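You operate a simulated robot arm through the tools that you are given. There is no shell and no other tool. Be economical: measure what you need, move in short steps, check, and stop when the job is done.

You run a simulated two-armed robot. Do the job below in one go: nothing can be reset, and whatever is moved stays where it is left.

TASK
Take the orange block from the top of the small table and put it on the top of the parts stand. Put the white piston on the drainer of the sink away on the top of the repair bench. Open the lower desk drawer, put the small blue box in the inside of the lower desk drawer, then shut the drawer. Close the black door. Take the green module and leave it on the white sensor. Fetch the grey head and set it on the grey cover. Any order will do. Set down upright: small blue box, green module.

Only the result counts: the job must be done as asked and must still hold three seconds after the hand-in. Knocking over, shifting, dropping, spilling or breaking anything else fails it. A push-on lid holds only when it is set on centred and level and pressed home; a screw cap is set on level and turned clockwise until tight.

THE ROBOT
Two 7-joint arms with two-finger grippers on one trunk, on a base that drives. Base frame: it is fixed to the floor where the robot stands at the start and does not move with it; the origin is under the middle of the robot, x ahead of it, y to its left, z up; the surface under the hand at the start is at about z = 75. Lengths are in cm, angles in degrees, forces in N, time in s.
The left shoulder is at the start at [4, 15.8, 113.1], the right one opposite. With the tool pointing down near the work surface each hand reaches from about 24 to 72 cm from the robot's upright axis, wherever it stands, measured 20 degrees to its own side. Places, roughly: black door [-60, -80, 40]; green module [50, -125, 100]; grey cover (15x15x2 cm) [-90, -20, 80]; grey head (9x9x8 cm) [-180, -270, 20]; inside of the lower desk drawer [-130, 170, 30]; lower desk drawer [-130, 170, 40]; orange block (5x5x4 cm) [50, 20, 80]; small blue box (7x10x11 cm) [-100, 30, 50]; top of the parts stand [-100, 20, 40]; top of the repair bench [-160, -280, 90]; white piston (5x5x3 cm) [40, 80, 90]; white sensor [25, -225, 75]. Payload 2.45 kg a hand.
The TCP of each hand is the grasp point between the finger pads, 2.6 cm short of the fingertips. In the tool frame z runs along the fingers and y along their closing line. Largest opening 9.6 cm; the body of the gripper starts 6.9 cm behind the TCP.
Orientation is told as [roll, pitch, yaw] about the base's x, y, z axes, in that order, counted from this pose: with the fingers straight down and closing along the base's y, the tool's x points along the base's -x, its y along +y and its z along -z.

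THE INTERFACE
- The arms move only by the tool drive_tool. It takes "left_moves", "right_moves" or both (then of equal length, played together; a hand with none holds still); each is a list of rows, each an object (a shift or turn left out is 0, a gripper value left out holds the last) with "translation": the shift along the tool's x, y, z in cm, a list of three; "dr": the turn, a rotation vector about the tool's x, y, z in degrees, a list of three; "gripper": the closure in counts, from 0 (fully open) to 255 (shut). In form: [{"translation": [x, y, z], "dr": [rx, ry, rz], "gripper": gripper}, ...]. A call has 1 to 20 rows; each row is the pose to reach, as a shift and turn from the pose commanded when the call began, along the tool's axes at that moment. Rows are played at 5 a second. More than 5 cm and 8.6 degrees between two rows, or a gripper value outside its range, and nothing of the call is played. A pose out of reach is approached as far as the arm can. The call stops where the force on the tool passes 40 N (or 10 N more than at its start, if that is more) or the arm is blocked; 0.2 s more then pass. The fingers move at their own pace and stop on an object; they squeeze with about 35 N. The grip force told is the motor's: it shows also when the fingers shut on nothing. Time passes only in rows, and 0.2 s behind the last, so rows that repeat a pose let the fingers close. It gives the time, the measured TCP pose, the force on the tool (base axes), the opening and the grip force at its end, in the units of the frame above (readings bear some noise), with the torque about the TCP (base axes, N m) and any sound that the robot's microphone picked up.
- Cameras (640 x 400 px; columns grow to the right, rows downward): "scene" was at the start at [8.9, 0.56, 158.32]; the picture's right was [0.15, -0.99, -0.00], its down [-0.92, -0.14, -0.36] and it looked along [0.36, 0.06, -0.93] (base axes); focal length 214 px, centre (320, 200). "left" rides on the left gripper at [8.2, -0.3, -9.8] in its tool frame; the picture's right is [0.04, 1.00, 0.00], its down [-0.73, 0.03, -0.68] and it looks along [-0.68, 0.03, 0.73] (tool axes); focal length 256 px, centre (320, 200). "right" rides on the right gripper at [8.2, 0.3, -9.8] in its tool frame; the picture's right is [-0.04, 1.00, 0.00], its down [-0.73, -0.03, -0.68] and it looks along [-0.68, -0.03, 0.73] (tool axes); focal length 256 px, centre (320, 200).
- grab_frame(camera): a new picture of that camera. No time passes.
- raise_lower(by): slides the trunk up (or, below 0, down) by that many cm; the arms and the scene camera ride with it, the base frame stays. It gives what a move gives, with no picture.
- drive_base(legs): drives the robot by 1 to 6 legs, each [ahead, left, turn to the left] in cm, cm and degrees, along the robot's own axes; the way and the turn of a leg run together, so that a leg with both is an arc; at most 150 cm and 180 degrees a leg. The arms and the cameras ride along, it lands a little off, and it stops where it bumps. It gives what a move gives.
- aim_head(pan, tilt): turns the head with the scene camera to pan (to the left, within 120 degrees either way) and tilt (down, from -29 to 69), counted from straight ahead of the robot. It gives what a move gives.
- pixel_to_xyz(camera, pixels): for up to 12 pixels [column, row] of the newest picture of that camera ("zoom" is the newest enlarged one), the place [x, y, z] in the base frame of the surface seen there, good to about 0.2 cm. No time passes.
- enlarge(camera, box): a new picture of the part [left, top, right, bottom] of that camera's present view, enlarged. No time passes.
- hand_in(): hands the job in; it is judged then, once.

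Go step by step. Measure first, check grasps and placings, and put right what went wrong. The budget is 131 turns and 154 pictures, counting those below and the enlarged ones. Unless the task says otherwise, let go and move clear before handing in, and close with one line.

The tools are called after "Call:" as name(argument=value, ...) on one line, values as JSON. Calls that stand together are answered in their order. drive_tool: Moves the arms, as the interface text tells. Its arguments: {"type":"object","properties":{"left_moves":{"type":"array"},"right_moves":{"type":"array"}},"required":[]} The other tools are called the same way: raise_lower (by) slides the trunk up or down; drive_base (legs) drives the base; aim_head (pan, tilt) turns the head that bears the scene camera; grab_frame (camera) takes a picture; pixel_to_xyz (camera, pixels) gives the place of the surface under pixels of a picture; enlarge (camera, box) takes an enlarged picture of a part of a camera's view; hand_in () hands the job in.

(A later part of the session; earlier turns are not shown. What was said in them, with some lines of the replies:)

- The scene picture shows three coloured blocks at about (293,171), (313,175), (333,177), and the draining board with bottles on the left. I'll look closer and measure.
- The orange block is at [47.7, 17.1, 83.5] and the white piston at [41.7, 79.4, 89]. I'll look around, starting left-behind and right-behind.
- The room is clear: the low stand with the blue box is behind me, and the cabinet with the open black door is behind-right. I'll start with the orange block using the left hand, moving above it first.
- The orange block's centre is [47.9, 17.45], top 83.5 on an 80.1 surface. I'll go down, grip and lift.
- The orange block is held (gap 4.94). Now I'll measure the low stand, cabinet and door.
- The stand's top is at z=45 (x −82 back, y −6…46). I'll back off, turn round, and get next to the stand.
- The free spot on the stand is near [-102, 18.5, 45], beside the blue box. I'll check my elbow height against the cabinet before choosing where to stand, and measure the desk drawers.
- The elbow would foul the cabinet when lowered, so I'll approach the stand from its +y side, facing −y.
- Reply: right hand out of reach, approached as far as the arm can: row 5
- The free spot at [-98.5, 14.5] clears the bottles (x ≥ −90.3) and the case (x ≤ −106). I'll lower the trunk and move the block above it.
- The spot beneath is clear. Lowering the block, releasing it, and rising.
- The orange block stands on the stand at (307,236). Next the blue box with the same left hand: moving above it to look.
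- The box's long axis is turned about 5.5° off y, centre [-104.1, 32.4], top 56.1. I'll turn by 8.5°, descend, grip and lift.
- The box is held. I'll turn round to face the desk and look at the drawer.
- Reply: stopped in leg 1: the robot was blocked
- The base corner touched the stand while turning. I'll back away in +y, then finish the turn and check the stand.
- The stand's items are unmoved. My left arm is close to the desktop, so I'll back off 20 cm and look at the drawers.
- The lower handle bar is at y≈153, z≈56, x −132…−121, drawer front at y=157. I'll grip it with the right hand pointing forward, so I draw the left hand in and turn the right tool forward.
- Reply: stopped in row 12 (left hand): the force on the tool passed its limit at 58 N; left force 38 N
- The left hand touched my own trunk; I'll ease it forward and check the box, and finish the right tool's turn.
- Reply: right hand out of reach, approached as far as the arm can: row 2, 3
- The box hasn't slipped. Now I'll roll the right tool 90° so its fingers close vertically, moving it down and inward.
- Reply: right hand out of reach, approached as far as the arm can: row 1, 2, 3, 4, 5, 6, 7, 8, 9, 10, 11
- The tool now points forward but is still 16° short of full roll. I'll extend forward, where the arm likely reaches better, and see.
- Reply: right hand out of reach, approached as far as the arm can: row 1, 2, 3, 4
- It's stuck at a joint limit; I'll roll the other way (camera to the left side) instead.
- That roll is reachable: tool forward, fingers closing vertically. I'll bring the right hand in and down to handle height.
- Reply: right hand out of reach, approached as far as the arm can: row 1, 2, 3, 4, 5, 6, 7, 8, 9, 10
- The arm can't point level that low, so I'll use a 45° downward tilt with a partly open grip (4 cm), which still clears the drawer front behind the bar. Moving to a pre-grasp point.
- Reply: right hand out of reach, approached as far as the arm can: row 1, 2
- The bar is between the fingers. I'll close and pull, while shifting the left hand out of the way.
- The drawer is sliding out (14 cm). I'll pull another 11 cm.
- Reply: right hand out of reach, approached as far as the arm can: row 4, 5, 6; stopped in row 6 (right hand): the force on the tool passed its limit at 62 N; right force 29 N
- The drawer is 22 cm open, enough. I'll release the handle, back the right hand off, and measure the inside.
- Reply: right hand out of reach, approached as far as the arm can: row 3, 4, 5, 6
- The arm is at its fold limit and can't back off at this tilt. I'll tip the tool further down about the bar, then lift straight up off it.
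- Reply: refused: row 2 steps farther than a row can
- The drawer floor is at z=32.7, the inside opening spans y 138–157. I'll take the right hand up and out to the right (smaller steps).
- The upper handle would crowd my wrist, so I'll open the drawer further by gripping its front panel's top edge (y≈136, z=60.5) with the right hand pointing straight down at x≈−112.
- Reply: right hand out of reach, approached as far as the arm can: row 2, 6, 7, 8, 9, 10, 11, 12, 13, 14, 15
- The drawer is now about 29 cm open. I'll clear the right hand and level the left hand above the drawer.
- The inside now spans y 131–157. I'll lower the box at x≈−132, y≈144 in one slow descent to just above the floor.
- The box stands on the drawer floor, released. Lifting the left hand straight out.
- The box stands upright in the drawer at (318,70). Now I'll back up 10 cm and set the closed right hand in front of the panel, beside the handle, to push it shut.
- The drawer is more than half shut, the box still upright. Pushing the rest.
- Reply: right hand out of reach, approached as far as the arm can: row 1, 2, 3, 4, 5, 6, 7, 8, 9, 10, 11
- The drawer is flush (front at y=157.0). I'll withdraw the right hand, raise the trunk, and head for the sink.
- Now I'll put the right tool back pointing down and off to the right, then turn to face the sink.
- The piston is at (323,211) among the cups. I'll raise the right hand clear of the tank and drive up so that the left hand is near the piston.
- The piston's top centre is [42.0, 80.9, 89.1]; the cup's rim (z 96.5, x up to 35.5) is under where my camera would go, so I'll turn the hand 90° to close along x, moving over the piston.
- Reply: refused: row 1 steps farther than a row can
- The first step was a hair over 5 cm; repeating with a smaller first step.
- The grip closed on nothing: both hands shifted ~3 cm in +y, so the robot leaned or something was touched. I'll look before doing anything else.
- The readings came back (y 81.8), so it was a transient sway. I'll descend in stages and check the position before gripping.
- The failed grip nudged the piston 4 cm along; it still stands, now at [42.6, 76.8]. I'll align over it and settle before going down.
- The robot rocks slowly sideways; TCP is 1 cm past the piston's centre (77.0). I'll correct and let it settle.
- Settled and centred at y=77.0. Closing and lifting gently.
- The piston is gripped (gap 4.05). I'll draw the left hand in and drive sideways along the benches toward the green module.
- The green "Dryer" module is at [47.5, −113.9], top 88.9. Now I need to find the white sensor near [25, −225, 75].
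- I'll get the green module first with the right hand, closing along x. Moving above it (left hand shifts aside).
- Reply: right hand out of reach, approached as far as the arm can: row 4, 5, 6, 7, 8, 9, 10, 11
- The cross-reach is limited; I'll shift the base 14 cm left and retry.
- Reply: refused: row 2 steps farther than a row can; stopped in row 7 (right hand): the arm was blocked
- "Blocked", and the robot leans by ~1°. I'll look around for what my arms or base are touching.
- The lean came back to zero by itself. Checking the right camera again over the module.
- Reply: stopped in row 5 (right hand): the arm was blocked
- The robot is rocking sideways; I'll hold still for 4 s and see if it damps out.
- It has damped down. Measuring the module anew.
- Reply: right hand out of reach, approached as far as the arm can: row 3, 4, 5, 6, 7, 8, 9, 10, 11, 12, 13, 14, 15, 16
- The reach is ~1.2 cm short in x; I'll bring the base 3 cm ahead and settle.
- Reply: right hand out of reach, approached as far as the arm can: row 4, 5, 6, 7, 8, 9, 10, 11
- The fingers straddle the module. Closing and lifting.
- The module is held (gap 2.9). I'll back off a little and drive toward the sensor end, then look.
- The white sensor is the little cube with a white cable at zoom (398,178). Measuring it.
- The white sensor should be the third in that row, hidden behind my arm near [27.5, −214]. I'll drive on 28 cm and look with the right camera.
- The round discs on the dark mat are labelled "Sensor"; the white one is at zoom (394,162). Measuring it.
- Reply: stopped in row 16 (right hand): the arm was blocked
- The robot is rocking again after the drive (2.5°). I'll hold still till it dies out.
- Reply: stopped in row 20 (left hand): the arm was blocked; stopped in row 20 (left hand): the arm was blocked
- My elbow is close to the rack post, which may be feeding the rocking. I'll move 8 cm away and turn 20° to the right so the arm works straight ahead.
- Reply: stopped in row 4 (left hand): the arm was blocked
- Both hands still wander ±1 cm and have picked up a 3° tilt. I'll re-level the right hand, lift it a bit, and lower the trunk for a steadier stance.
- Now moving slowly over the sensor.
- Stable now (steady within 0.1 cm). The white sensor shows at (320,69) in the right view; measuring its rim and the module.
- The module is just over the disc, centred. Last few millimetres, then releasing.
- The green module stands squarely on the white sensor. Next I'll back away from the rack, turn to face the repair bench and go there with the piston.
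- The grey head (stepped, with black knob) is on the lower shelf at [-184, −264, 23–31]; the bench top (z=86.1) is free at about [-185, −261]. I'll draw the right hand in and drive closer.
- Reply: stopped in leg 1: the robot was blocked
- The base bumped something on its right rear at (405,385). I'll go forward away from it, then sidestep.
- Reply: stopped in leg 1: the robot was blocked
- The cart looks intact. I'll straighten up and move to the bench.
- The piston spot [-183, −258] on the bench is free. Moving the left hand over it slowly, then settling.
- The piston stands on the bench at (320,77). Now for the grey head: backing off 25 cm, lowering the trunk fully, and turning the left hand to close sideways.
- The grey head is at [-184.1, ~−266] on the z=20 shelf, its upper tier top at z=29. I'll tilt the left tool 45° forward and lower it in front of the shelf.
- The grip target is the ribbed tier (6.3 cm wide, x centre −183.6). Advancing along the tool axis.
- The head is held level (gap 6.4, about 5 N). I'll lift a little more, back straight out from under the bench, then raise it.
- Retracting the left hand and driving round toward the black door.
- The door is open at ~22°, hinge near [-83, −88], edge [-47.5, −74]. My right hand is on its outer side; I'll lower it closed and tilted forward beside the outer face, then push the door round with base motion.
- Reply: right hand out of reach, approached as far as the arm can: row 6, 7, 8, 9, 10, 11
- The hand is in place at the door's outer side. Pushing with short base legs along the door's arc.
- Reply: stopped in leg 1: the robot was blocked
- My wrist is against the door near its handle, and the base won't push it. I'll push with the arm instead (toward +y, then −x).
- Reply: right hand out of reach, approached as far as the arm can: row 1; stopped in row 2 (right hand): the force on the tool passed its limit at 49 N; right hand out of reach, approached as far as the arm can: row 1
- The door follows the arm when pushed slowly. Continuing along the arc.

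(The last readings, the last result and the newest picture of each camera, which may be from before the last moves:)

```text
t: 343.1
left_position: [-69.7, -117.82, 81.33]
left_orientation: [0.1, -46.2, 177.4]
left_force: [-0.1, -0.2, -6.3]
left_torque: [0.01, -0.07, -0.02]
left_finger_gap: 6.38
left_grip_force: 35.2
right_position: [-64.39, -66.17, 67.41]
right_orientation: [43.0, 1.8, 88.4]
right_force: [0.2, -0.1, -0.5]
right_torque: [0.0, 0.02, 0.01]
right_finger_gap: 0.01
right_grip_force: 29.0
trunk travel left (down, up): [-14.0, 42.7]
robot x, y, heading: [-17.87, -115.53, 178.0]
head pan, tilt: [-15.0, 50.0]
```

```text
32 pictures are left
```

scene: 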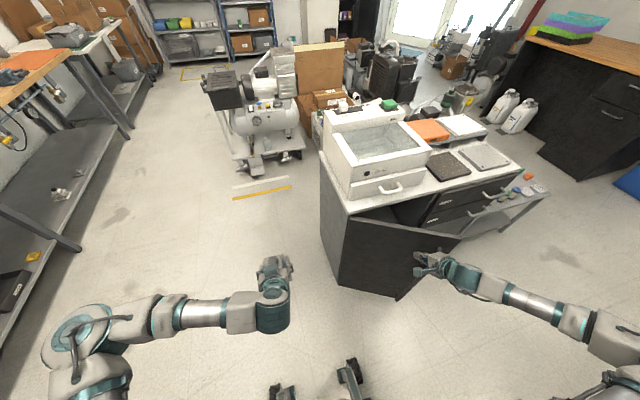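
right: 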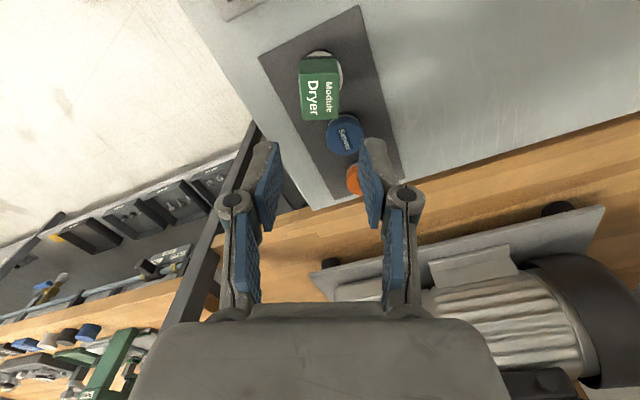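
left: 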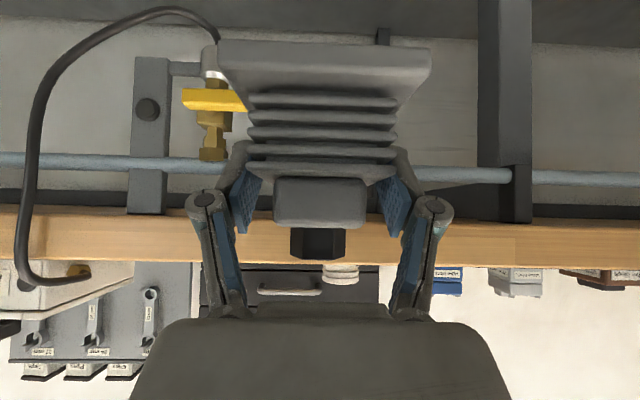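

The door is about half shut. I'll withdraw the hand on the outer side, bring the base closer, and continue.

Call:
drive_tool(right_moves=[{"translation": [0, -2.9, -2.7]}, {"translation": [0, -5.8, -5.4]}, {"translation": [0, -8.8, -8.2]}, {"translation": [4.5, -8.8, -8.2]}, {"translation": [9, -8.8, -8.2]}, {"translation": [13.5, -8.8, -8.2]}, {"translation": [18, -8.8, -8.2]}, {"translation": [22, -8.8, -8.2]}, {"translation": [26, -8.8, -8.2]}], left_moves=[{"translation": [0, 2, 0]}, {"translation": [0, 4, 0]}, {"translation": [0, 6, 0]}, {"translation": [0, 8, 0]}, {"translation": [0, 10, 0]}, {"translation": [0, 10, 0]}, {"translation": [0, 10, 0]}, {"translation": [0, 10, 0]}, {"translation": [0, 10, 0]}])

Call:
drive_base(legs=[[6, -19, 0]])

Call:
grab_frame(camera="scene")

```text
t: 345.1
left_position: [-70.33, -127.86, 81.2]
left_orientation: [0.0, -45.9, 177.4]
left_force: [-1.0, -0.2, -8.2]
left_torque: [-0.02, -0.03, -0.02]
left_finger_gap: 6.35
left_grip_force: 35.4
right_position: [-60.73, -88.95, 67.06]
right_orientation: [41.2, -0.6, 88.7]
right_force: [-1.5, 0.3, -0.4]
right_torque: [-0.01, -0.04, 0.0]
right_finger_gap: 0.01
right_grip_force: 28.1
right hand out of reach, approached as far as the arm can: row 5, 6, 7, 8, 9
trunk travel left (down, up): [-14.0, 42.7]
robot x, y, heading: [-17.75, -115.84, 177.7]
head pan, tilt: [-15.0, 50.0]
```

```text
t: 346.7
left_position: [-75.62, -108.84, 81.43]
left_orientation: [-0.1, -46.2, 177.6]
left_force: [-0.2, 0.2, -6.4]
left_torque: [-0.01, -0.03, 0.03]
left_finger_gap: 6.37
left_grip_force: 35.2
right_position: [-66.16, -69.96, 67.12]
right_orientation: [41.4, -0.6, 89.0]
right_force: [-0.5, -0.1, 0.1]
right_torque: [-0.02, 0.0, 0.01]
right_finger_gap: 0.01
right_grip_force: 28.9
trunk travel left (down, up): [-14.0, 42.7]
robot x, y, heading: [-23.15, -96.38, 177.9]
head pan, tilt: [-15.0, 50.0]
```

```text
31 pictures are left
```

scene: 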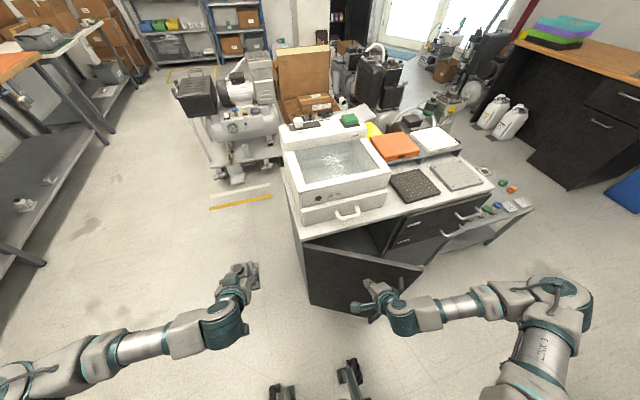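

Call:
drive_tool(right_moves=[{"translation": [-1, 0.5, 0.5]}, {"translation": [-2, 1.0, 0.9]}, {"translation": [-3, 1.5, 1.3]}, {"translation": [-3.9, 2.0, 1.8]}, {"translation": [-4.3, 2.8, 2.5]}, {"translation": [-4.7, 3.6, 3.2]}, {"translation": [-5.2, 4.4, 3.9]}, {"translation": [-5.7, 5.2, 4.6]}, {"translation": [-6.3, 6.2, 5.5]}, {"translation": [-6.6, 7.0, 6.2]}, {"translation": [-6.8, 7.8, 6.9]}, {"translation": [-7, 8.6, 7.6]}, {"translation": [-7, 9.4, 8.3]}])

Call:
grab_frame(camera="scene")

```text
t: 349.5
left_position: [-75.07, -108.55, 81.85]
left_orientation: [0.1, -46.6, 177.4]
left_force: [-1.1, -0.1, -5.6]
left_torque: [0.02, -0.07, -0.02]
left_finger_gap: 6.38
left_grip_force: 35.3
right_position: [-78.17, -62.55, 67.44]
right_orientation: [41.6, -0.5, 88.9]
right_force: [13.4, 0.6, 3.4]
right_torque: [-0.05, -0.09, 0.17]
right_finger_gap: 0.01
right_grip_force: 28.8
trunk travel left (down, up): [-14.0, 42.7]
robot x, y, heading: [-22.97, -96.62, 178.1]
head pan, tilt: [-15.0, 50.0]
```

```text
30 pictures are left
```

scene: 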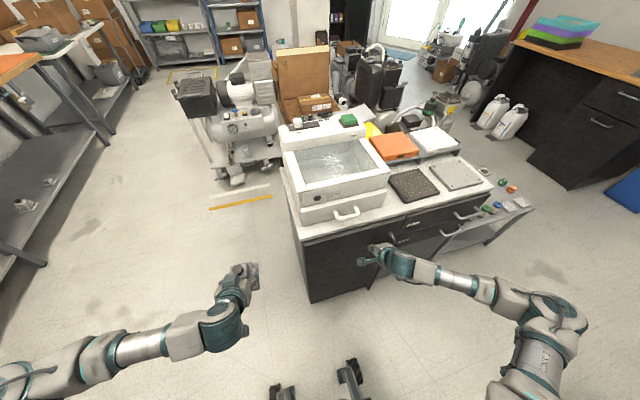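

The door looks shut, with 13 N reaction. A tiny extra press, then back off and verify.

Call:
drive_tool(right_moves=[{"translation": [0, 0.4, 0.35]}, {"translation": [0, 0.6, 0.5]}, {"translation": [0, -1.5, -1.3]}, {"translation": [0, -4, -3.5]}, {"translation": [0, -7, -6]}, {"translation": [0, -9, -8]}])

Call:
enlarge(camera="scene", box=[280, 190, 440, 310])

Call:
pixel_to_xyz(camera="zoom", pixels=[[130, 230], [200, 220], [280, 200], [330, 180], [420, 170], [480, 130], [250, 270], [310, 230]])

```text
t: 350.0
left_position: [-75.0, -108.62, 81.86]
left_orientation: [0.2, -46.4, 177.3]
left_force: [0.1, 0.4, -5.6]
left_torque: [0.02, -0.06, 0.0]
left_finger_gap: 6.38
left_grip_force: 35.3
right_position: [-78.21, -62.69, 67.25]
right_orientation: [41.2, -0.6, 88.9]
right_force: [13.0, 0.8, 5.0]
right_torque: [-0.04, -0.02, 0.11]
right_finger_gap: 0.02
right_grip_force: 28.6
trunk travel left (down, up): [-14.0, 42.7]
robot x, y, heading: [-23.44, -96.44, 177.6]
head pan, tilt: [-15.0, 50.0]
stopped in row 2 (right hand): the force on the tool passed its limit at 44 N (the readings are from after the stop); the commanded pose is now the measured one
```

```text
3.33 times, centred on (360, 250) of scene
```

zoom: 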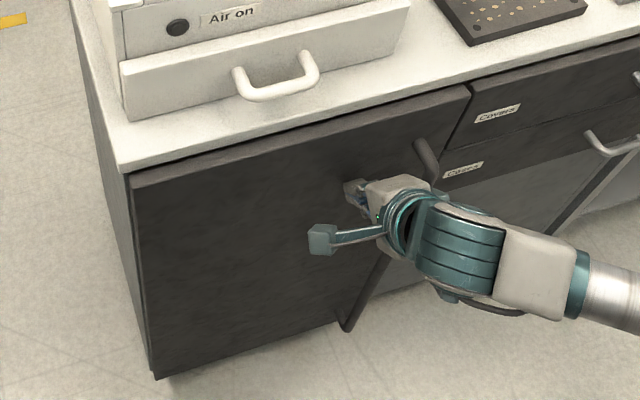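

```text
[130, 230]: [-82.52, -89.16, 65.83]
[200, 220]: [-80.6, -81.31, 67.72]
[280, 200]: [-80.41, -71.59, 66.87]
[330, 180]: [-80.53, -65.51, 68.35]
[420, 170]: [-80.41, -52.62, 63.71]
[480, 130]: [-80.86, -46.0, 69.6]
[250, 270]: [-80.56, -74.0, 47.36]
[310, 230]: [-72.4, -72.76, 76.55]
```

The door is flush (x=−80.5, as the drawers). Now clearing the right hand, raising the head, and going round to the grey cover.

Call:
drive_tool(right_moves=[{"translation": [0, -1.5, -1.5]}, {"translation": [0, -4, -3.5]}, {"translation": [0, -7, -6]}, {"translation": [0, -7, -10]}, {"translation": [0, -5, -14]}, {"translation": [0, -3, -18]}], left_moves=[{"translation": [-1.5, 0, -1.5]}, {"translation": [-3, 0, -3]}, {"translation": [-4.5, 0, -4.5]}, {"translation": [-6, 0, -6]}, {"translation": [-8, 0, -8]}, {"translation": [-10, 0, -10]}])

Call:
drive_base(legs=[[-10, 0, 2], [0, -87, 0]])

Call:
aim_head(pan=10, tilt=50)

Call:
grab_frame(camera="scene")

```text
t: 351.4
left_position: [-74.71, -108.74, 96.01]
left_orientation: [0.1, -46.7, 177.4]
left_force: [-0.1, 0.2, -5.4]
left_torque: [0.0, -0.09, 0.01]
left_finger_gap: 6.36
left_grip_force: 34.9
right_position: [-67.46, -61.47, 78.44]
right_orientation: [41.4, -0.4, 89.1]
right_force: [-0.1, -0.4, -0.4]
right_torque: [-0.02, 0.0, 0.03]
right_finger_gap: 0.0
right_grip_force: 28.1
right hand out of reach, approached as far as the arm can: row 5, 6
trunk travel left (down, up): [-14.0, 42.7]
robot x, y, heading: [-23.45, -96.82, 177.8]
head pan, tilt: [-15.0, 50.0]
```

```text
t: 356.7
left_position: [-63.11, -21.87, 95.79]
left_orientation: [-0.3, -46.6, 177.3]
left_force: [0.0, -0.3, -6.1]
left_torque: [-0.01, -0.07, 0.01]
left_finger_gap: 6.38
left_grip_force: 35.2
right_position: [-55.52, 25.53, 78.47]
right_orientation: [41.3, -0.8, 88.6]
right_force: [0.5, -0.2, -0.2]
right_torque: [-0.01, 0.02, -0.01]
right_finger_gap: 0.01
right_grip_force: 28.8
trunk travel left (down, up): [-14.0, 42.7]
robot x, y, heading: [-11.47, -9.64, 177.3]
head pan, tilt: [-15.0, 50.0]
```

```text
t: 357.6
left_position: [-62.63, -21.67, 96.11]
left_orientation: [0.0, -46.9, 177.0]
left_force: [0.2, 0.2, -6.4]
left_torque: [0.01, -0.06, -0.01]
left_finger_gap: 6.39
left_grip_force: 35.1
right_position: [-55.18, 25.8, 78.67]
right_orientation: [41.5, -0.6, 88.7]
right_force: [1.0, -1.0, -0.4]
right_torque: [-0.02, 0.01, -0.02]
right_finger_gap: 0.0
right_grip_force: 28.5
trunk travel left (down, up): [-14.0, 42.7]
robot x, y, heading: [-11.18, -9.89, 177.4]
head pan, tilt: [10.0, 50.0]
```

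```text
28 pictures are left
```

scene: 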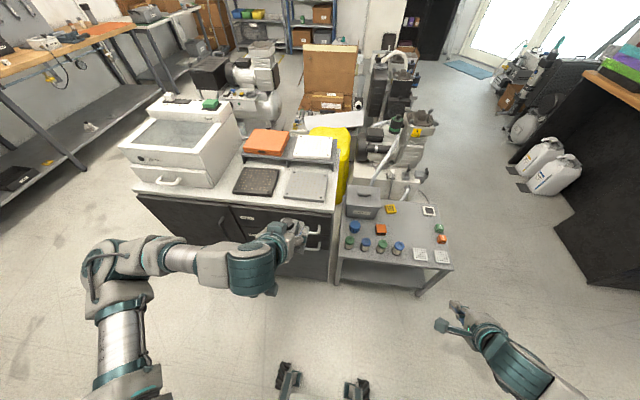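

Call:
enlarge(camera="scene", box=[220, 120, 360, 260])

Call:
pixel_to_xyz(camera="scene", pixels=[[307, 183], [288, 195], [324, 200], [291, 169], [327, 174], [283, 198], [256, 180], [313, 148], [330, 185]])

```text
2.86 times, centred on (290, 190) of scene
```

zoom: 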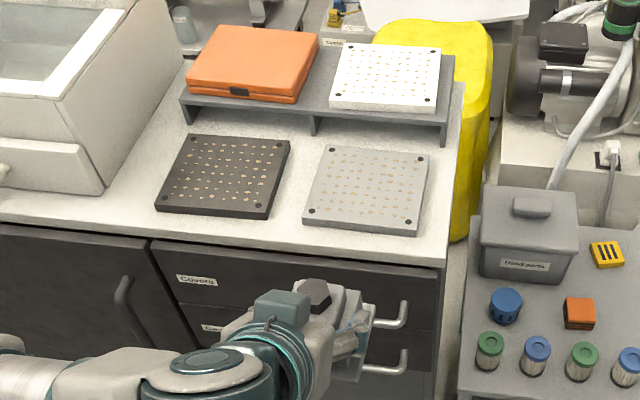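

```text
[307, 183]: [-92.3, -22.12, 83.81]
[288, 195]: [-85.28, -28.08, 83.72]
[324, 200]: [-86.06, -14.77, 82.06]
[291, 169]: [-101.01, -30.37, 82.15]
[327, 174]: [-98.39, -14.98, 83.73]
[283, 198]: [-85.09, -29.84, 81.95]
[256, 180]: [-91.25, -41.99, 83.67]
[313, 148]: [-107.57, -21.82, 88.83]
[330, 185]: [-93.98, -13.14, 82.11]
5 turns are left
```

Five turns remain, so I'll be brief. Cover centre is about [-92, −21.9, 83.75]; driving 20 cm ahead and settling.

Call:
drive_base(legs=[[20, 0, 0]])

Call:
drive_tool(left_moves=[{"dr": [0, 1.8, 0]}, {"dr": [0, 1.8, 0]}, {"dr": [0, 1.8, 0]}, {"dr": [0, 1.8, 0]}, {"dr": [0, 1.8, 0]}, {"dr": [0, 1.8, 0]}, {"dr": [0, 1.8, 0]}, {"dr": [0, 1.8, 0]}, {"dr": [0, 1.8, 0]}, {"dr": [0, 1.8, 0]}])

```text
t: 359.2
left_position: [-83.07, -20.93, 95.97]
left_orientation: [0.0, -46.8, 177.3]
left_force: [-0.4, -0.3, -7.1]
left_torque: [0.02, -0.05, -0.03]
left_finger_gap: 6.37
left_grip_force: 34.9
right_position: [-75.87, 26.38, 78.55]
right_orientation: [41.5, -0.6, 88.9]
right_force: [-0.6, 0.6, -0.8]
right_torque: [-0.02, 0.0, 0.04]
right_finger_gap: 0.0
right_grip_force: 28.4
trunk travel left (down, up): [-14.0, 42.7]
robot x, y, heading: [-31.44, -8.6, 177.4]
head pan, tilt: [10.0, 50.0]
```

```text
t: 361.4
left_position: [-82.56, -20.93, 96.34]
left_orientation: [0.1, -45.3, 177.2]
left_force: [0.0, -0.6, -5.6]
left_torque: [0.01, -0.06, -0.02]
left_finger_gap: 6.41
left_grip_force: 35.0
right_position: [-75.45, 26.51, 78.68]
right_orientation: [41.7, -0.5, 88.9]
right_force: [0.4, -0.2, -0.6]
right_torque: [0.01, 0.01, 0.02]
right_finger_gap: 0.0
right_grip_force: 28.6
trunk travel left (down, up): [-14.0, 42.7]
robot x, y, heading: [-31.81, -9.19, 177.8]
head pan, tilt: [10.0, 50.0]
4 turns are left
```

Call:
drive_tool(left_moves=[{"translation": [-2, 0.3, 2]}, {"translation": [-4.2, 0.6, 4.2]}, {"translation": [-6.2, 0.9, 6.2]}, {"translation": [-6.2, 0.9, 6.2]}, {"translation": [-5.2, 0.9, 7.2]}, {"translation": [-4.2, 0.9, 8.2]}, {"translation": [-3.2, 0.9, 9.2]}, {"translation": [-2.2, 0.9, 10.2]}, {"translation": [-1.6, 0.9, 10.8]}, {"translation": [-1.3, 0.9, 11.1]}, {"translation": [-1.3, 0.9, 11.1]}, {"translation": [-1.3, 0.9, 11.1]}, {"translation": [-1.3, 0.9, 11.1]}])

Call:
enlarge(camera="scene", box=[230, 130, 370, 250])

Call:
grab_frame(camera="left")

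Call:
pixel_to_xyz(camera="left", pixels=[[222, 70], [425, 70], [322, 55], [322, 68], [322, 30], [150, 100], [500, 100]])

```text
t: 364.2
left_position: [-91.45, -21.26, 89.48]
left_orientation: [0.0, -45.2, 177.3]
left_force: [-0.1, 0.4, -6.0]
left_torque: [0.05, -0.1, 0.02]
left_finger_gap: 6.36
left_grip_force: 35.0
right_position: [-75.48, 26.56, 78.78]
right_orientation: [41.7, -0.5, 89.0]
right_force: [-0.6, -0.6, -0.7]
right_torque: [0.0, 0.02, 0.02]
right_finger_gap: 0.0
right_grip_force: 28.4
trunk travel left (down, up): [-14.0, 42.7]
robot x, y, heading: [-31.24, -9.09, 177.5]
head pan, tilt: [10.0, 50.0]
```

```text
3.33 times, centred on (300, 190) of scene
```

zoom: 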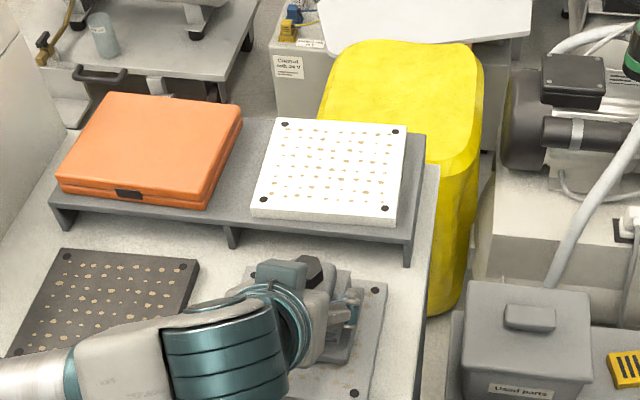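

```text
25 pictures are left
```

left: 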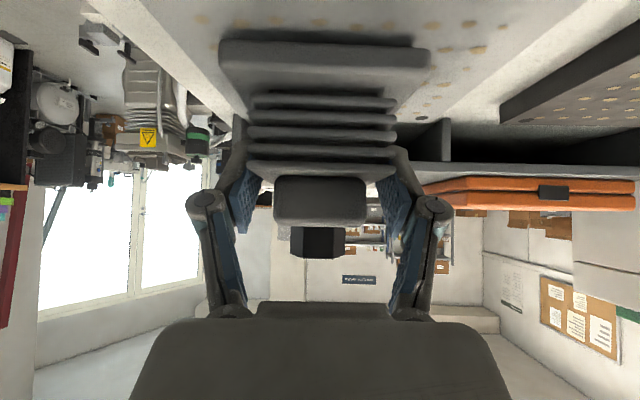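

```text
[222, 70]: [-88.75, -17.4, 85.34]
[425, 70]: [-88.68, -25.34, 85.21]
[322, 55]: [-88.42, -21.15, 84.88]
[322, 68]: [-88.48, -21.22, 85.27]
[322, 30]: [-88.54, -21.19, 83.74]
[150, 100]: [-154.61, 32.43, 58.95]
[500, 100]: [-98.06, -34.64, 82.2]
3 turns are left
```

The head hovers ~0.6 cm above the cover, centred. Lowering, releasing, and withdrawing along the tool axis.

Call:
drive_tool(left_moves=[{"translation": [0.2, 0, 0.2]}, {"translation": [0.4, 0, 0.4]}, {"translation": [0.48, 0, 0.48]}, {"translation": [0.48, 0, 0.48]}, {"translation": [0.48, 0, 0.48], "gripper": 20}, {"translation": [0.48, 0, 0.48]}, {"translation": [0.48, 0, 0.48]}, {"translation": [0.2, 0, -2]}, {"translation": [0, 0, -5]}, {"translation": [0, 0, -9]}, {"translation": [0, 0, -13]}, {"translation": [0, 0, -17]}])

Call:
drive_base(legs=[[-12, 0, 0]])

Call:
enlarge(camera="scene", box=[230, 120, 370, 250])

Call:
grab_frame(camera="left")

```text
t: 366.8
left_position: [-79.03, -21.64, 101.68]
left_orientation: [0.1, -45.3, 177.2]
left_force: [-0.1, 1.0, -0.5]
left_torque: [-0.01, -0.03, 0.02]
left_finger_gap: 8.86
left_grip_force: 0.0
right_position: [-75.37, 26.44, 78.69]
right_orientation: [41.8, -0.5, 89.0]
right_force: [0.0, -0.2, -0.4]
right_torque: [0.0, 0.02, -0.03]
right_finger_gap: 0.0
right_grip_force: 28.9
trunk travel left (down, up): [-14.0, 42.7]
robot x, y, heading: [-31.72, -8.91, 177.9]
head pan, tilt: [10.0, 50.0]
```

```text
t: 368.1
left_position: [-67.21, -22.24, 101.51]
left_orientation: [0.1, -45.4, 177.1]
left_force: [0.2, 0.0, -0.1]
left_torque: [0.01, 0.0, 0.02]
left_finger_gap: 8.85
left_grip_force: 0.1
right_position: [-63.45, 26.14, 78.77]
right_orientation: [41.7, -0.5, 88.7]
right_force: [-0.7, 0.5, -0.2]
right_torque: [-0.01, -0.03, 0.0]
right_finger_gap: 0.02
right_grip_force: 29.1
trunk travel left (down, up): [-14.0, 42.7]
robot x, y, heading: [-19.75, -9.61, 177.4]
head pan, tilt: [10.0, 50.0]
```

```text
3.08 times, centred on (300, 185) of scene
```

zoom: 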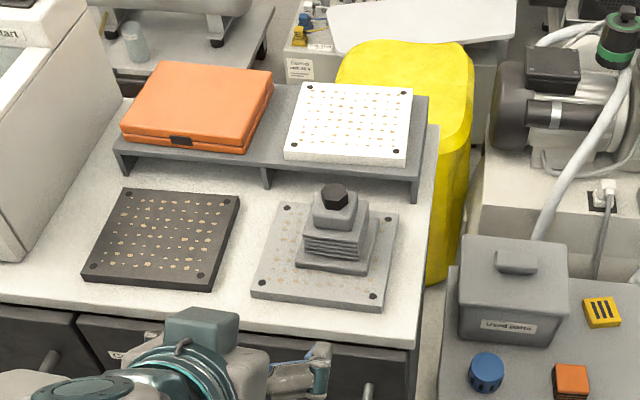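

```text
23 pictures are left
2 turns are left
```

left: 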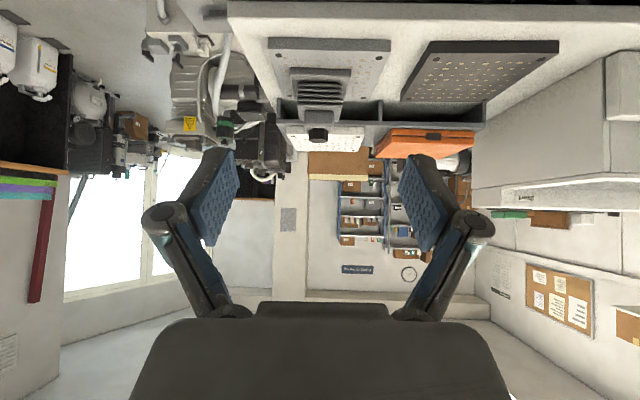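

The grey head stands upright on the grey cover at zoom (335,235), and both hands are clear, so I'm handing in.

Call:
hand_in()

```text
The job is handed in.
```

I handed the job in with all six items done. The orange block is on the parts stand, the white piston on the repair bench, and the small blue box upright in the shut lower drawer. The black door is closed, the green module stands on the white sensor, and the grey head sits on the grey cover. I could not look inside the drawer once it was shut. The base bumped the stand and a compressor cart on the way. The stand's items had not moved and the cart looked intact, but I did not measure whether the cart shifted.
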